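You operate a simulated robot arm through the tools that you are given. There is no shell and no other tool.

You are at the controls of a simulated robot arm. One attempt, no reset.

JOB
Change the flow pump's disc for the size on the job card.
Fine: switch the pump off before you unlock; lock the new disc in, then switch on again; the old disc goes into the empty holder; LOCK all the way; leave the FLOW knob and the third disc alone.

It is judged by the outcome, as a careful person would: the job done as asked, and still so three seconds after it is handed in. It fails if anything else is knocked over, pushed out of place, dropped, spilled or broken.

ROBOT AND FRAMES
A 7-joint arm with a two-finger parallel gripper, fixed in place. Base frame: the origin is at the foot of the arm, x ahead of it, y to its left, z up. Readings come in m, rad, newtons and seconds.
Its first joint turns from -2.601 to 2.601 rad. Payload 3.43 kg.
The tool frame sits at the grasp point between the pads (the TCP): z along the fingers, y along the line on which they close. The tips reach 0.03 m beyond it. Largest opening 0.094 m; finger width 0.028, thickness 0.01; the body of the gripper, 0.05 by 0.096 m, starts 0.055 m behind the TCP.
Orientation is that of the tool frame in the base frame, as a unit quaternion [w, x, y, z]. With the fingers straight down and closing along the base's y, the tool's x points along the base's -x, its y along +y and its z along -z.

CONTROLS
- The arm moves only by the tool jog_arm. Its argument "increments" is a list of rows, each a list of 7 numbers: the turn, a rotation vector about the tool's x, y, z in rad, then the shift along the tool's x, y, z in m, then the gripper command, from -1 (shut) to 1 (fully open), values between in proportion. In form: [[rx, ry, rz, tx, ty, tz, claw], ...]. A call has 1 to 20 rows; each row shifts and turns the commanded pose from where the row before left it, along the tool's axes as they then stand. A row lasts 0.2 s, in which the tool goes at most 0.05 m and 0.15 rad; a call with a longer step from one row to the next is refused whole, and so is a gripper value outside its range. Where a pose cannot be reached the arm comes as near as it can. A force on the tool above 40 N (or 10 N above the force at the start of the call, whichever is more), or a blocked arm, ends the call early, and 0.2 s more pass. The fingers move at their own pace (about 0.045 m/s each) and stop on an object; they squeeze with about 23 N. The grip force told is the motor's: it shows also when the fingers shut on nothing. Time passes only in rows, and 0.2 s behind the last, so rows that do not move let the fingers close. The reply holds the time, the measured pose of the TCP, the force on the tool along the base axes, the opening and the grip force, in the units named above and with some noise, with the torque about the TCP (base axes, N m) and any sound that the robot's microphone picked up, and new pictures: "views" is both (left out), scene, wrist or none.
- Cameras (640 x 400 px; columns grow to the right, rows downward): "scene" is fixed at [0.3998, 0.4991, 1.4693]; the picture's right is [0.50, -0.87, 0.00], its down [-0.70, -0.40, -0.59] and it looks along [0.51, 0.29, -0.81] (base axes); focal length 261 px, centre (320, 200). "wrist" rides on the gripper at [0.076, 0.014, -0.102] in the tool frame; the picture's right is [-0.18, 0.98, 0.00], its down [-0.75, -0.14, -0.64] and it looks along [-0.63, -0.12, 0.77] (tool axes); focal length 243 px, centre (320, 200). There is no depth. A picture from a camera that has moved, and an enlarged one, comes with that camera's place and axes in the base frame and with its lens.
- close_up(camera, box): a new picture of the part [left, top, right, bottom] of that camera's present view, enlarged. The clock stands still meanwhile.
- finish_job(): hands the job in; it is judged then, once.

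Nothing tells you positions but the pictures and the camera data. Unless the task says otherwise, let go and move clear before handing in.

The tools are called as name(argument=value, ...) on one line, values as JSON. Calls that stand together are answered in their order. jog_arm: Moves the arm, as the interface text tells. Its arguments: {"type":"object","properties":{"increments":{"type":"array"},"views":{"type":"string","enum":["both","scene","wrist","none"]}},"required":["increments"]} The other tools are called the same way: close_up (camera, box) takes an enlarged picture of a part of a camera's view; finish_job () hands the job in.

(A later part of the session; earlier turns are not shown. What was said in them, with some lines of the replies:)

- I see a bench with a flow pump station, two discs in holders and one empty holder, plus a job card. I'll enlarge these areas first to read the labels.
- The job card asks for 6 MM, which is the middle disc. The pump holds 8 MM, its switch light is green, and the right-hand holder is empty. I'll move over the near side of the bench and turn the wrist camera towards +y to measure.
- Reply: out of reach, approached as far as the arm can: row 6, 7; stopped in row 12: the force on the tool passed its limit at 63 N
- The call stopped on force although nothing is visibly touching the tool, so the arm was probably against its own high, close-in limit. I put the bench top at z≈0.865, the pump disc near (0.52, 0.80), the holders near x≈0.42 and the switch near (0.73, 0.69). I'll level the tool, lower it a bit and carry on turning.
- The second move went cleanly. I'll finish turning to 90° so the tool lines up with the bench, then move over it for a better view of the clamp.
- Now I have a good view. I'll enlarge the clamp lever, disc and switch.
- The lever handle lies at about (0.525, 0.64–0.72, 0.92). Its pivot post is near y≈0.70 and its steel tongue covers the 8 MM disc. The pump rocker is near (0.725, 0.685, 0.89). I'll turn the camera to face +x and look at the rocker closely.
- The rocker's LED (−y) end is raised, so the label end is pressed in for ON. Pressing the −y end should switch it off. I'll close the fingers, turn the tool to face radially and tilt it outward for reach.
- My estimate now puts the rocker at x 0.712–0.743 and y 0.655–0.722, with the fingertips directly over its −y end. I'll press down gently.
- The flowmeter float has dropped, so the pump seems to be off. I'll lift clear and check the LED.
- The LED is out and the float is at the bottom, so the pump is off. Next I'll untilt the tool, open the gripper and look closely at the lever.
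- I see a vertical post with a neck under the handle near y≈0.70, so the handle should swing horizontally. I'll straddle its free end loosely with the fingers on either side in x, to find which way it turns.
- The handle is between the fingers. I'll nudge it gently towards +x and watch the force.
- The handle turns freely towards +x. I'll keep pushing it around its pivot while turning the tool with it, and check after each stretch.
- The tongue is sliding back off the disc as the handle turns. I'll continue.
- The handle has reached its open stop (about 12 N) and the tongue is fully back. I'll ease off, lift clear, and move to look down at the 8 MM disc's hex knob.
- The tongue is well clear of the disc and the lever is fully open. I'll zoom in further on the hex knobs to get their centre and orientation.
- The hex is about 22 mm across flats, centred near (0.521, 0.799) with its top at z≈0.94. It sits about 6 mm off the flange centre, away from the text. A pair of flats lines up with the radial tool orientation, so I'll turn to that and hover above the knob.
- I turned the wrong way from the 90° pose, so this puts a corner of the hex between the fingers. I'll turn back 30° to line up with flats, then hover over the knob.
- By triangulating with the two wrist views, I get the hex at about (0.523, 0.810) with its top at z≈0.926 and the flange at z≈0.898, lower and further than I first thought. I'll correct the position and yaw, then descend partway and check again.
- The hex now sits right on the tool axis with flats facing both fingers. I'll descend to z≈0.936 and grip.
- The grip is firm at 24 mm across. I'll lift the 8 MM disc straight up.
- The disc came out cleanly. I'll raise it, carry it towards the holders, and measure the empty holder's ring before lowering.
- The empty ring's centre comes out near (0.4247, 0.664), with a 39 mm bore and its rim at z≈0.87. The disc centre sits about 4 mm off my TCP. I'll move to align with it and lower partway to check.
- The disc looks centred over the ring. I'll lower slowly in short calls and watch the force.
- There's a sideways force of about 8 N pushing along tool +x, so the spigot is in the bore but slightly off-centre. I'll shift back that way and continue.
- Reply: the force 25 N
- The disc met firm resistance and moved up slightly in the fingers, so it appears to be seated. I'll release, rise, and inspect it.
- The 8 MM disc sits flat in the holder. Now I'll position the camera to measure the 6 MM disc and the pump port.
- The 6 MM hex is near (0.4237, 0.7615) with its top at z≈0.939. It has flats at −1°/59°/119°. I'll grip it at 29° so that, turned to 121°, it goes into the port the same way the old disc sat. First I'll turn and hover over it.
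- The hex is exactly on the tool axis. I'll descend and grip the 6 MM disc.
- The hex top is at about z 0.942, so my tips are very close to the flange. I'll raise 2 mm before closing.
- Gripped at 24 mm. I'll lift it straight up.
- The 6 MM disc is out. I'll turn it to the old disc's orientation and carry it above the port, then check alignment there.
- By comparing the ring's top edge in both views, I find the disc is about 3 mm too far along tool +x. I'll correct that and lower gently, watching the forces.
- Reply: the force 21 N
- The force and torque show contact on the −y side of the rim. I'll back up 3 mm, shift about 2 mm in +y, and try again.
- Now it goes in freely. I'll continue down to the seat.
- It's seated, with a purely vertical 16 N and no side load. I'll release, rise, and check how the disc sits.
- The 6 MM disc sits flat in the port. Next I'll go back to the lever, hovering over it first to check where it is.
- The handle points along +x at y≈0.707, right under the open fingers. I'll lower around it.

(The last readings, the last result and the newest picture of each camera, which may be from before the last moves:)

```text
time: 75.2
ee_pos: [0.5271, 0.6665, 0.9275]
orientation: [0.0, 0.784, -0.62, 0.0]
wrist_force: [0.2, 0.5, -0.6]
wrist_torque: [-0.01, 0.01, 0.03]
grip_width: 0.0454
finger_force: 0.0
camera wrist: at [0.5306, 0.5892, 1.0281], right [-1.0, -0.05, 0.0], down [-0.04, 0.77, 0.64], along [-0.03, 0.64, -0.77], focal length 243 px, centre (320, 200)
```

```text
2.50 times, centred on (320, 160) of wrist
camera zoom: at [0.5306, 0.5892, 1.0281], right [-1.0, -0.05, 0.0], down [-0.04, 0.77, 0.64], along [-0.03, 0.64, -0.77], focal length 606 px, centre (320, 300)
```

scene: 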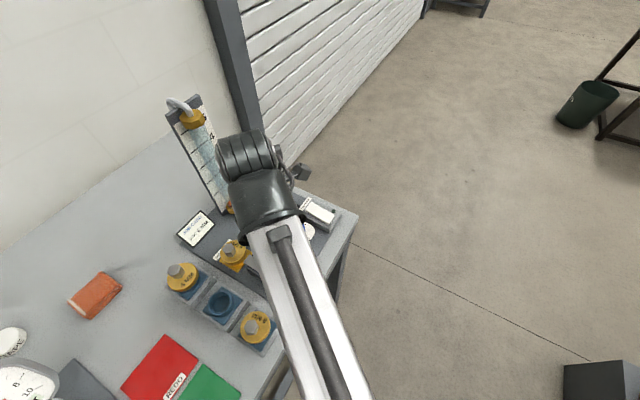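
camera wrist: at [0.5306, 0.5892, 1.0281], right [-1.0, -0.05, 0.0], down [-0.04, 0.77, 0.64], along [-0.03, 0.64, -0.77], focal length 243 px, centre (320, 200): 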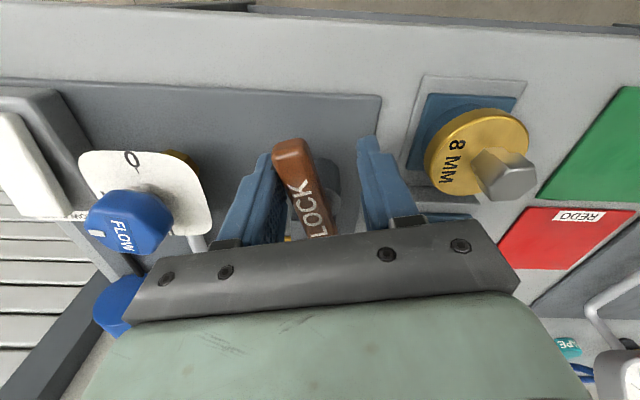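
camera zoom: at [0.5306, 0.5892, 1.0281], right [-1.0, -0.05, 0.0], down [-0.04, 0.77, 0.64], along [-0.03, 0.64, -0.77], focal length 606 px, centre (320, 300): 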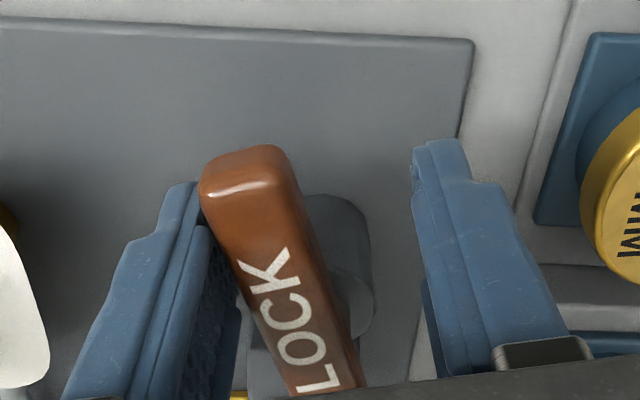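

jog_arm(increments=[[0, 0, 0.12, -0.001, 0.0052, 0, -0.04], [0, 0, 0.1, -0.001, 0.0045, 0, -0.04]], views="wrist")

close_up(camera="wrist", box=[220, 80, 420, 240])

```text
time: 75.8
ee_pos: [0.5176, 0.6682, 0.9252]
orientation: [0.0, 0.711, -0.703, 0.001]
wrist_force: [-0.7, -0.4, -0.4]
wrist_torque: [-0.01, 0.0, 0.01]
grip_width: 0.0452
finger_force: 0.1
camera wrist: at [0.5037, 0.5915, 1.0272], right [-0.99, 0.17, 0.0], down [0.13, 0.75, 0.64], along [0.11, 0.63, -0.77], focal length 243 px, centre (320, 200)
```

wrist: 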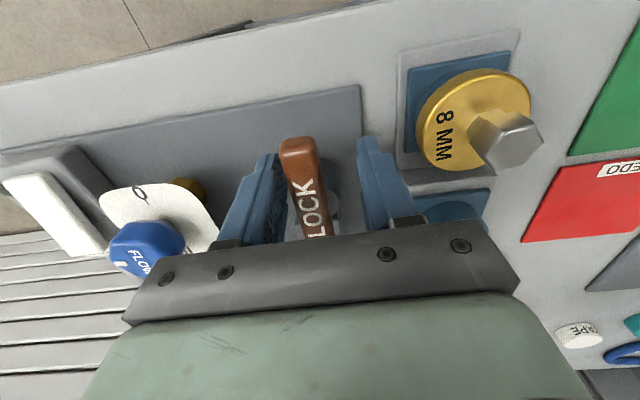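

```text
2.50 times, centred on (320, 160) of wrist
camera zoom: at [0.5037, 0.5915, 1.0272], right [-0.99, 0.17, 0.0], down [0.13, 0.75, 0.64], along [0.11, 0.63, -0.77], focal length 606 px, centre (320, 300)
```

zoom: 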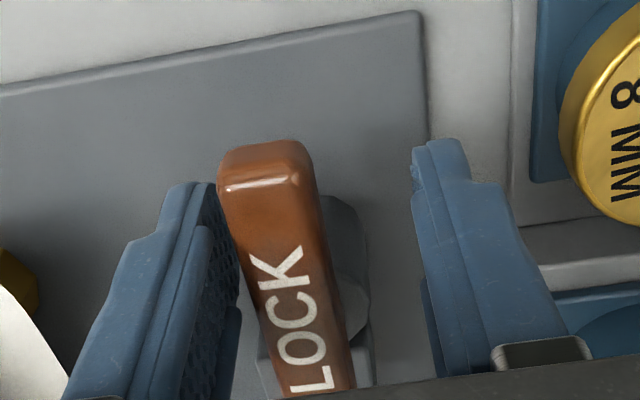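

The handle is nearly back to its original direction. I'll push the last bit in small steps until it's firm against the stop.

jog_arm(increments=[[0, 0, 0, 0, 0.003, 0, -0.04], [0, 0, 0, 0, 0.003, 0, -0.04]], views="none")

jog_arm(increments=[[0, 0, 0, 0, 0.003, 0, -0.04], [0, 0, 0, 0, 0.002, 0, -0.04]], views="wrist")

close_up(camera="wrist", box=[220, 80, 420, 240])

```text
time: 76.4
ee_pos: [0.5138, 0.6677, 0.9252]
orientation: [-0.001, 0.712, -0.702, 0.001]
wrist_force: [2.7, 0.7, -0.7]
wrist_torque: [-0.03, 0.0, -0.04]
grip_width: 0.0473
finger_force: 1.8
```

```text
time: 77.0
ee_pos: [0.5085, 0.6682, 0.9255]
orientation: [-0.002, 0.712, -0.702, 0.002]
wrist_force: [19.8, 0.6, -1.8]
wrist_torque: [-0.23, 0.08, -0.23]
grip_width: 0.0567
finger_force: 10.2
camera wrist: at [0.4944, 0.5912, 1.0272], right [-0.99, 0.17, 0.0], down [0.13, 0.75, 0.64], along [0.11, 0.63, -0.77], focal length 243 px, centre (320, 200)
```

wrist: 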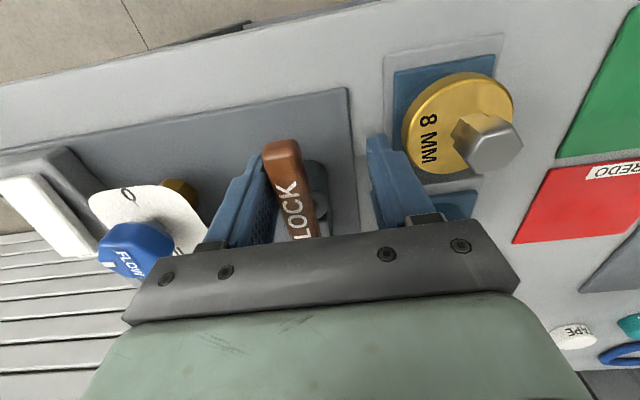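

```text
2.50 times, centred on (320, 160) of wrist
camera zoom: at [0.4944, 0.5912, 1.0272], right [-0.99, 0.17, 0.0], down [0.13, 0.75, 0.64], along [0.11, 0.63, -0.77], focal length 606 px, centre (320, 300)
```

zoom: 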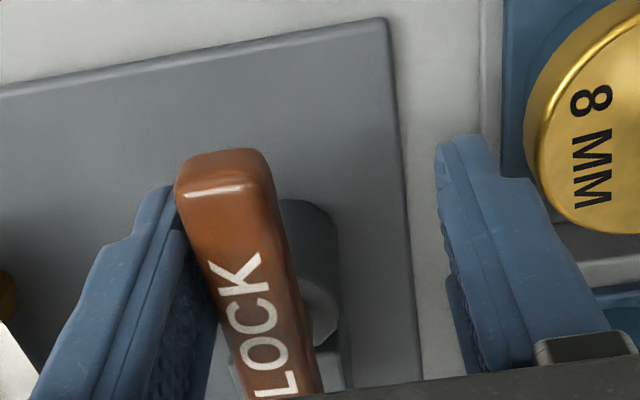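

It's firm at the stop with about 20 N. I'll back off, lift, and view it from the same pose as my first overhead look to compare the handle angle and tongue.

jog_arm(increments=[[0, 0, 0, 0, -0.01, 0, -0.04], [0, 0, 0, 0.002, -0.004, -0.02, -0.04], [0, 0, 0, 0.004, 0, -0.03, -0.04], [0, 0, 0, 0.004, 0, -0.028, -0.04], [0, 0, 0.01, 0, 0, 0, -0.04]])

close_up(camera="wrist", box=[220, 60, 420, 240])

close_up(camera="scene", box=[200, 220, 300, 300])

```text
time: 78.2
ee_pos: [0.5209, 0.6542, 1.0046]
orientation: [0.0, 0.708, -0.706, 0.0]
wrist_force: [0.6, -0.1, 0.5]
wrist_torque: [-0.01, 0.0, 0.02]
grip_width: 0.0452
finger_force: 0.1
camera wrist: at [0.5069, 0.5782, 1.1061], right [-0.98, 0.18, 0.0], down [0.14, 0.75, 0.64], along [0.12, 0.63, -0.77], focal length 243 px, centre (320, 200)
```

scene: 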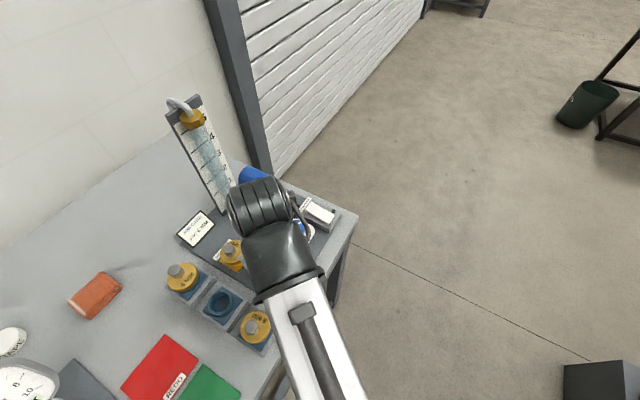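
wrist: 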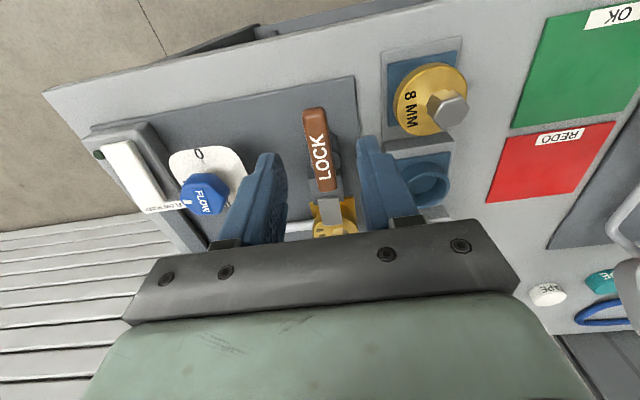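

```text
2.22 times, centred on (320, 150) of wrist
camera zoom: at [0.5069, 0.5782, 1.1061], right [-0.98, 0.18, 0.0], down [0.14, 0.75, 0.64], along [0.12, 0.63, -0.77], focal length 539 px, centre (320, 311)
```

zoom: 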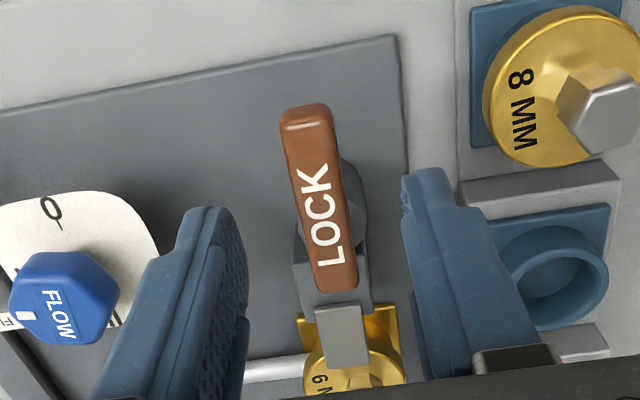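

```text
5.00 times, centred on (250, 260) of scene
camera zoom: at [0.3998, 0.4991, 1.4693], right [0.5, -0.87, 0.0], down [-0.7, -0.4, -0.59], along [0.51, 0.29, -0.81], focal length 1307 px, centre (670, -100)
```

zoom: 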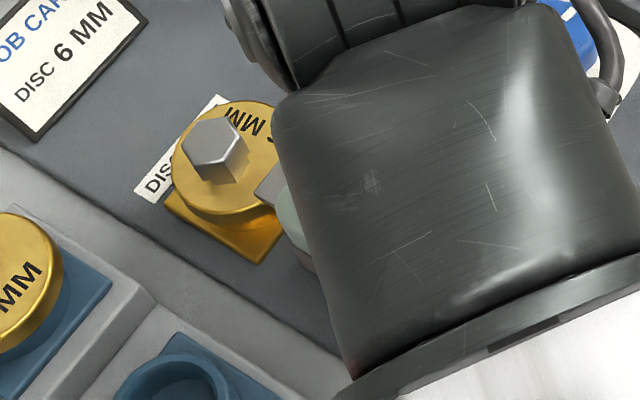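

The handle angle and tongue match the original locked view, so it's locked. Now I'll close the fingers, turn and tilt outward, and go to the rocker's label (+y) end.

jog_arm(increments=[[0, 0, 0, 0, 0, -0.02, -1], [0, 0, 0.134, 0, 0, 0, -1], [0, 0, 0.134, 0, 0, 0, -1], [0, 0, 0.134, 0, 0, 0, -1], [0, 0, 0.134, 0, 0, 0, -1], [0, 0, 0.134, 0, 0, 0, -1], [0, 0, 0.134, 0, 0, 0, -1], [0, 0, 0, -0.0276, -0.0285, 0, -1], [0, 0, 0, -0.0276, -0.0285, 0, -1], [0, 0, 0, -0.0276, -0.0285, 0, -1], [0, -0.12, 0, 0, 0, 0, -1], [0, -0.12, 0, 0, 0, 0, -1], [0, -0.11, 0, 0, 0, 0, -1], [0, 0, 0, 0, 0, 0, -1]])

close_up(camera="scene", box=[200, 215, 310, 300])

```text
time: 81.2
ee_pos: [0.6414, 0.6535, 1.0236]
orientation: [0.163, -0.371, 0.912, 0.066]
wrist_force: [-0.9, -0.4, -0.8]
wrist_torque: [0.03, 0.02, 0.01]
grip_width: 0.0
finger_force: 22.8
camera wrist: at [0.5543, 0.5893, 1.0925], right [-0.56, 0.83, 0.06], down [0.45, 0.24, 0.86], along [0.7, 0.51, -0.5], focal length 243 px, centre (320, 200)
```

scene: 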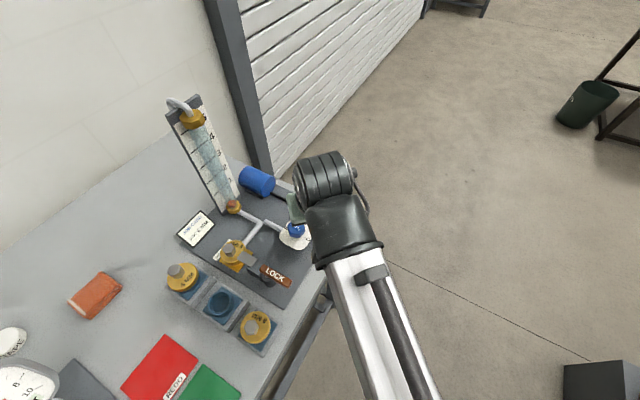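
wrist: 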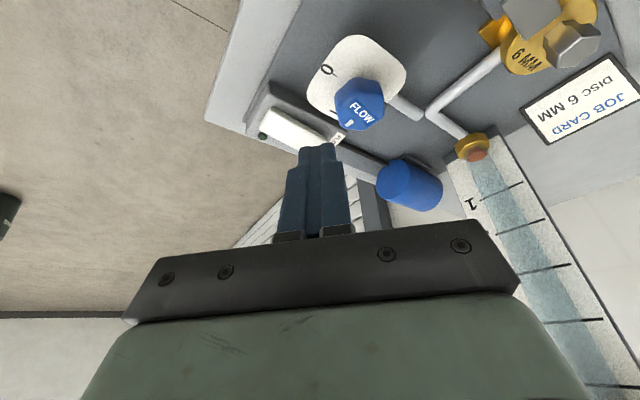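

```text
4.71 times, centred on (255, 258) of scene
camera zoom: at [0.3998, 0.4991, 1.4693], right [0.5, -0.87, 0.0], down [-0.7, -0.4, -0.59], along [0.51, 0.29, -0.81], focal length 1230 px, centre (626, -71)
```

zoom: 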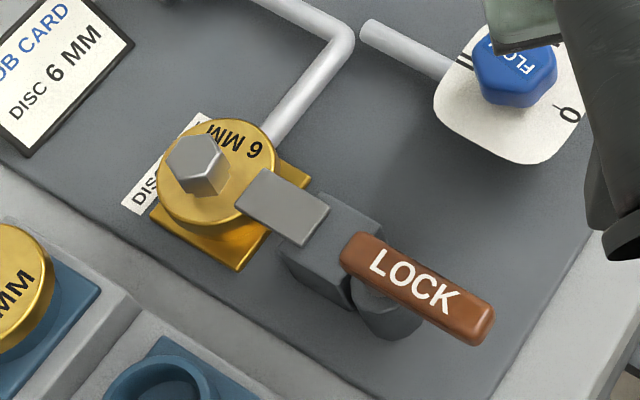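

The lever and tongue look just as they did when originally locked. Now I'll hover over the raised label end of the rocker.

jog_arm(increments=[[0, 0, 0, -0.0214, -0.006, 0.0277, -1], [0, 0, 0, -0.0214, -0.006, 0.0277, -1], [0, 0, 0, -0.0214, -0.006, 0.0277, -1], [0, 0, 0, 0, 0, 0, -1]])

close_up(camera="wrist", box=[240, 90, 400, 200])

```text
time: 82.2
ee_pos: [0.7142, 0.7019, 0.9666]
orientation: [0.162, -0.37, 0.913, 0.066]
wrist_force: [-0.6, -0.1, -0.4]
wrist_torque: [0.01, 0.0, 0.01]
grip_width: 0.0
finger_force: 23.3
camera wrist: at [0.6276, 0.6378, 1.0368], right [-0.56, 0.83, 0.06], down [0.45, 0.24, 0.86], along [0.7, 0.51, -0.5], focal length 243 px, centre (320, 200)
```

scene: 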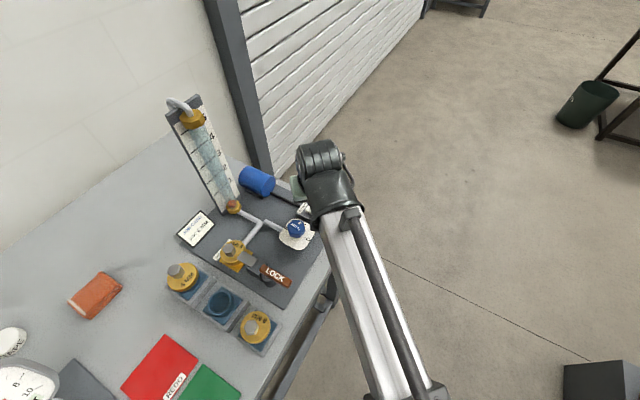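
wrist: 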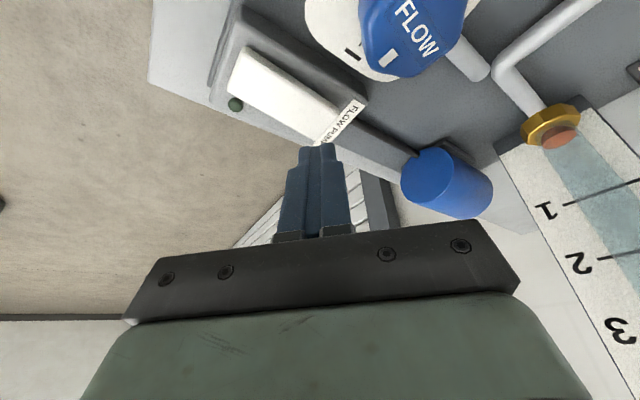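

```text
3.64 times, centred on (320, 145) of wrist
camera zoom: at [0.6276, 0.6378, 1.0368], right [-0.56, 0.83, 0.06], down [0.45, 0.24, 0.86], along [0.7, 0.51, -0.5], focal length 882 px, centre (320, 400)
```

zoom: 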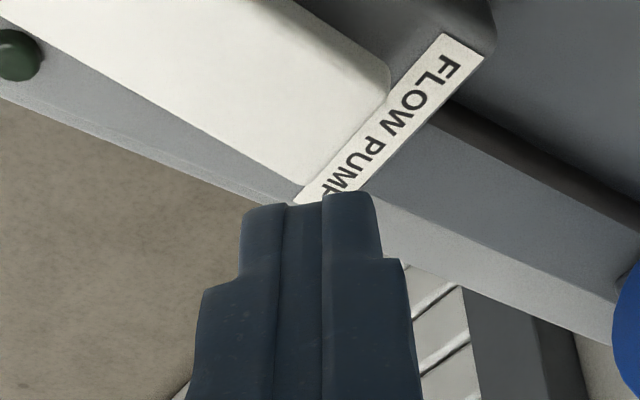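

jog_arm(increments=[[0, 0, 0, -0.0027, -0.0028, 0.001, -1], [0, 0, 0, 0.0048, 0, 0.0131, -1], [0, 0, 0, 0.0048, 0, 0.0131, -1], [0, 0, 0, 0.0017, 0, 0.0047, -1], [0, 0, 0, 0.0014, 0, 0.0038, -1], [0, 0, 0, 0.0014, 0, 0.0038, -1], [0, 0, 0, 0.0014, 0, 0.0038, -1]])

close_up(camera="wrist", box=[220, 90, 420, 200])

```text
time: 83.8
ee_pos: [0.7175, 0.704, 0.9255]
orientation: [0.165, -0.371, 0.912, 0.068]
wrist_force: [-2.2, 7.7, 27.7]
wrist_torque: [0.06, -0.08, 0.04]
grip_width: 0.0
finger_force: 23.0
camera wrist: at [0.6309, 0.6385, 0.9952], right [-0.56, 0.82, 0.07], down [0.44, 0.23, 0.87], along [0.7, 0.52, -0.5], focal length 243 px, centre (320, 200)
```

scene: 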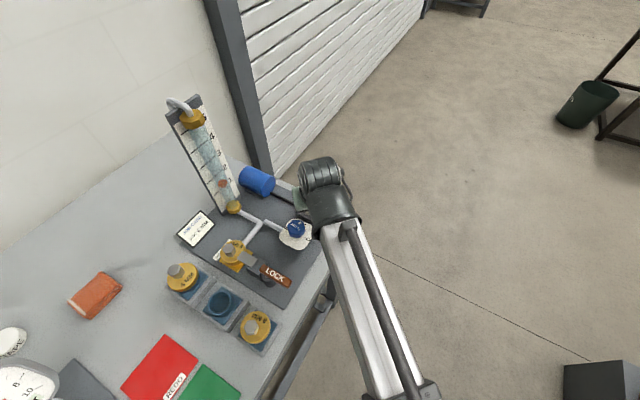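
wrist: 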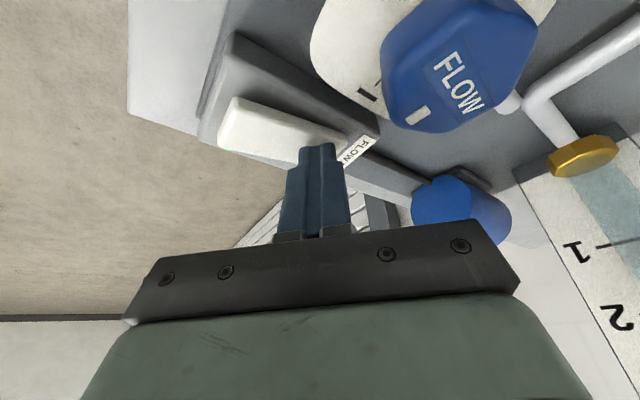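

```text
3.20 times, centred on (320, 145) of wrist
camera zoom: at [0.6309, 0.6385, 0.9952], right [-0.56, 0.82, 0.07], down [0.44, 0.23, 0.87], along [0.7, 0.52, -0.5], focal length 776 px, centre (320, 376)
```

zoom: 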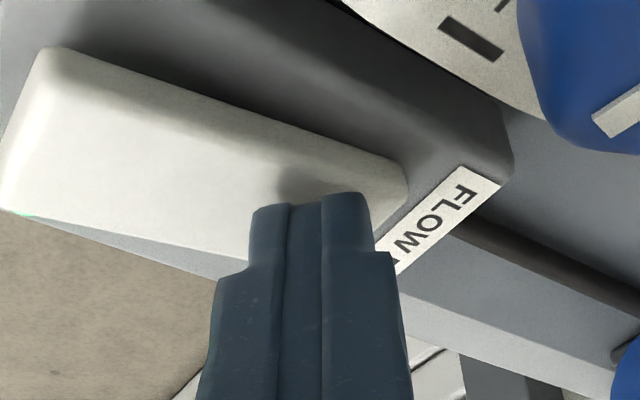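

The rocker has flipped, with a green glow showing and the float rising. I'll lift off and check.

jog_arm(increments=[[0, 0, 0, -0.007, 0, -0.0188, -1], [0, 0, 0, -0.0104, 0, -0.0282, -1], [0, 0, 0, -0.0104, 0, -0.0282, -1], [0, 0, 0, 0.02, 0.006, -0.02, -1], [0, 0, 0, 0.02, 0.006, -0.02, -1], [0, 0, 0, 0, 0, 0, -1], [0, 0, 0, 0, 0, 0, -1]])

close_up(camera="scene", box=[160, 90, 360, 220])

close_up(camera="scene", box=[150, 210, 310, 360])

close_up(camera="wrist", box=[200, 60, 400, 200])

```text
time: 85.4
ee_pos: [0.6723, 0.6772, 1.024]
orientation: [0.162, -0.371, 0.912, 0.066]
wrist_force: [0.7, -0.1, 0.4]
wrist_torque: [-0.02, -0.01, 0.01]
grip_width: 0.0
finger_force: 22.8
camera wrist: at [0.5858, 0.6128, 1.0938], right [-0.56, 0.83, 0.06], down [0.45, 0.24, 0.86], along [0.7, 0.51, -0.5], focal length 243 px, centre (320, 200)
```

scene: 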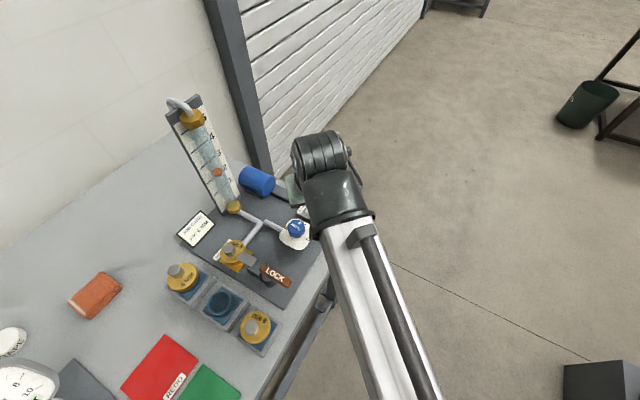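
wrist: 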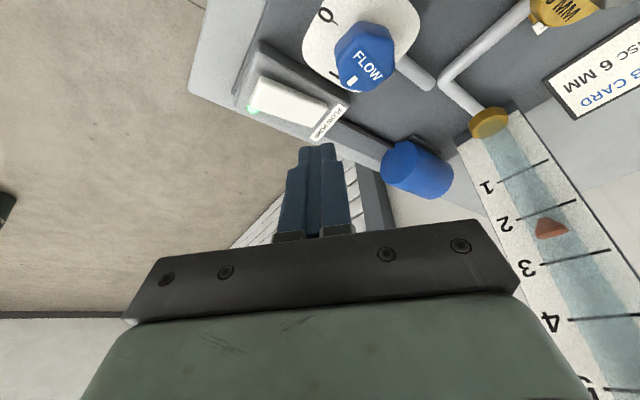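

```text
3.08 times, centred on (260, 155) of scene
camera zoom: at [0.3998, 0.4991, 1.4693], right [0.5, -0.87, 0.0], down [-0.7, -0.4, -0.59], along [0.51, 0.29, -0.81], focal length 804 px, centre (505, 338)
```

zoom: 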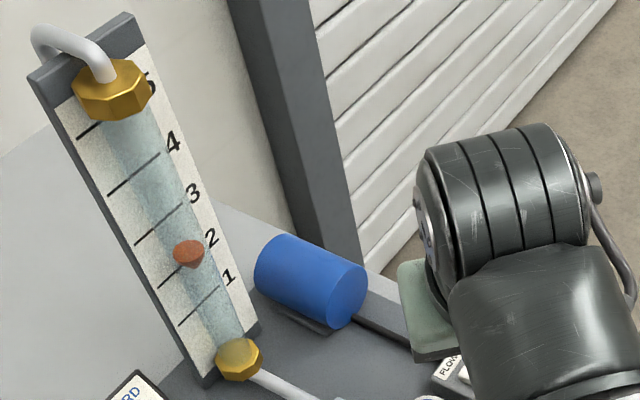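

```text
2.67 times, centred on (230, 285) of scene
camera zoom: at [0.3998, 0.4991, 1.4693], right [0.5, -0.87, 0.0], down [-0.7, -0.4, -0.59], along [0.51, 0.29, -0.81], focal length 697 px, centre (560, -27)
```

zoom: 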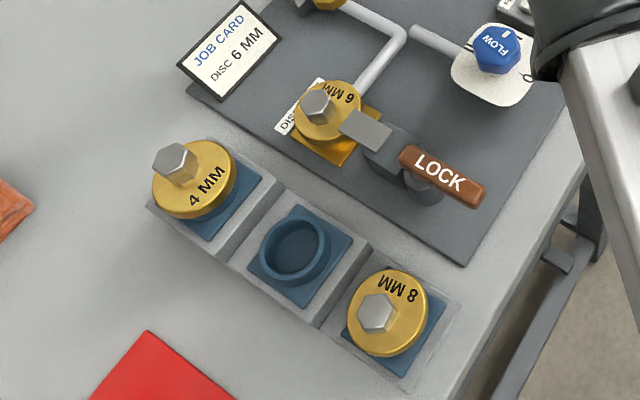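

```text
2.86 times, centred on (300, 130) of wrist
camera zoom: at [0.5858, 0.6128, 1.0938], right [-0.56, 0.83, 0.06], down [0.45, 0.24, 0.86], along [0.7, 0.51, -0.5], focal length 693 px, centre (377, 400)
```

zoom: 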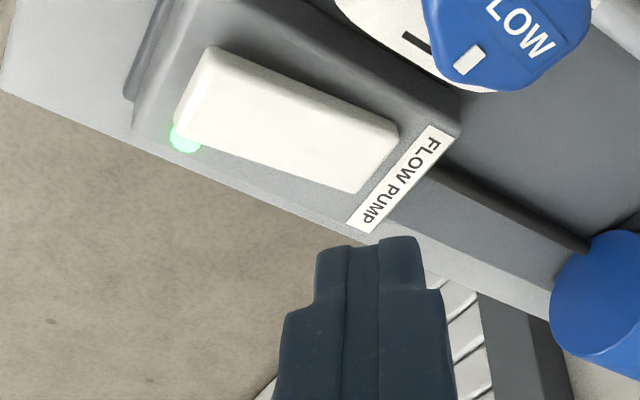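

close_up(camera="scene", box=[150, 200, 310, 300])

jog_arm(increments=[[0, 0, 0, 0.01, 0, -0.03, -1], [0, 0, 0, 0.01, 0, -0.03, -1], [0, 0, 0, 0, 0, 0, -1], [0, 0, 0, 0, 0, 0, -1]])

close_up(camera="scene", box=[160, 90, 360, 220])

```text
4.00 times, centred on (230, 250) of scene
camera zoom: at [0.3998, 0.4991, 1.4693], right [0.5, -0.87, 0.0], down [-0.7, -0.4, -0.59], along [0.51, 0.29, -0.81], focal length 1046 px, centre (680, 0)
```

zoom: 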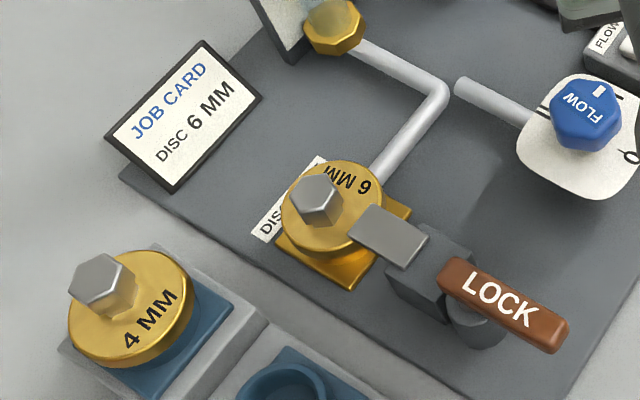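

```text
time: 86.4
ee_pos: [0.6445, 0.65, 1.0769]
orientation: [0.161, -0.371, 0.912, 0.066]
wrist_force: [0.4, -0.3, -0.7]
wrist_torque: [-0.03, 0.0, 0.02]
grip_width: 0.0001
finger_force: 23.0
camera wrist: at [0.5572, 0.5841, 1.1464], right [-0.56, 0.83, 0.06], down [0.45, 0.24, 0.86], along [0.7, 0.51, -0.5], focal length 243 px, centre (320, 200)
```

scene: 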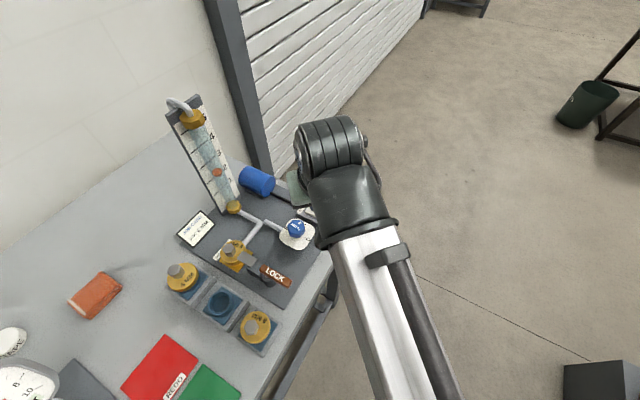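
wrist: 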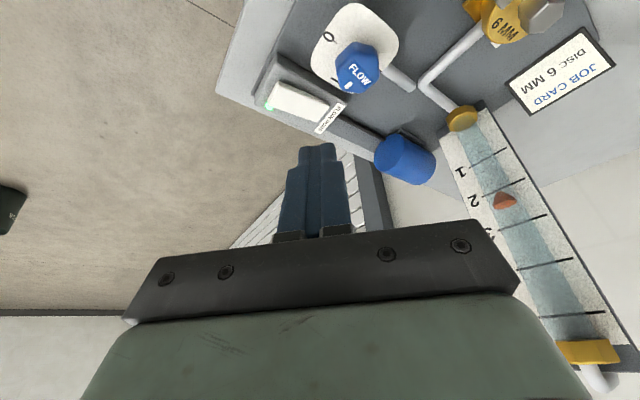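

```text
3.08 times, centred on (260, 155) of scene
camera zoom: at [0.3998, 0.4991, 1.4693], right [0.5, -0.87, 0.0], down [-0.7, -0.4, -0.59], along [0.51, 0.29, -0.81], focal length 804 px, centre (505, 338)
```

zoom: 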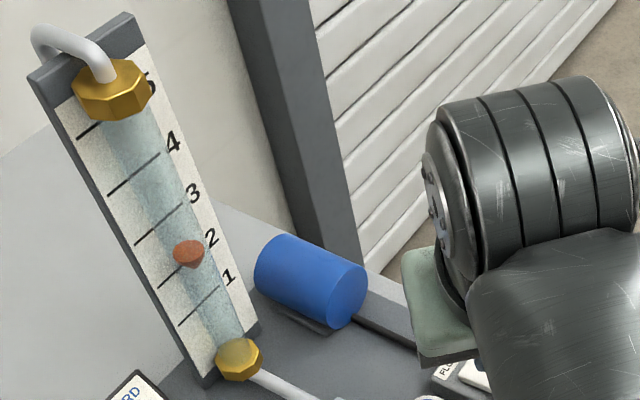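

The 6 MM disc is locked in the port, with the lever, tongue and FLOW knob matching the first picture. The 8 MM disc is in the holder that was empty and the 4 MM disc is untouched. The pump light is green with a steady flow reading, and the arm is clear, so I'm handing in.

finish_job()

```text
The job is handed in.
```

I changed the flow pump's disc to the 6 MM on the job card and handed the job in. I don't have the judged result.

- **Pump:** I switched it off before unlocking, and the light went out and the float dropped. I switched it on again after locking. The light was green and the flow was steady at about 2 when I finished; it read about 3 with the old disc.
- **New disc:** The 6 MM disc is seated flat in the port. I pushed the LOCK lever until it was firm against its stop, and the lever and tongue look the same as in the first picture.
- **Old disc:** The 8 MM disc is in the holder that was empty at the start.
- **Left alone:** The FLOW knob and the 4 MM disc look unchanged.

Early on, one move stopped on a force reading of 63 N. Nothing was visibly touching the tool, and I took it to be the arm reaching its own limit. Nothing on the bench looked disturbed in the pictures.
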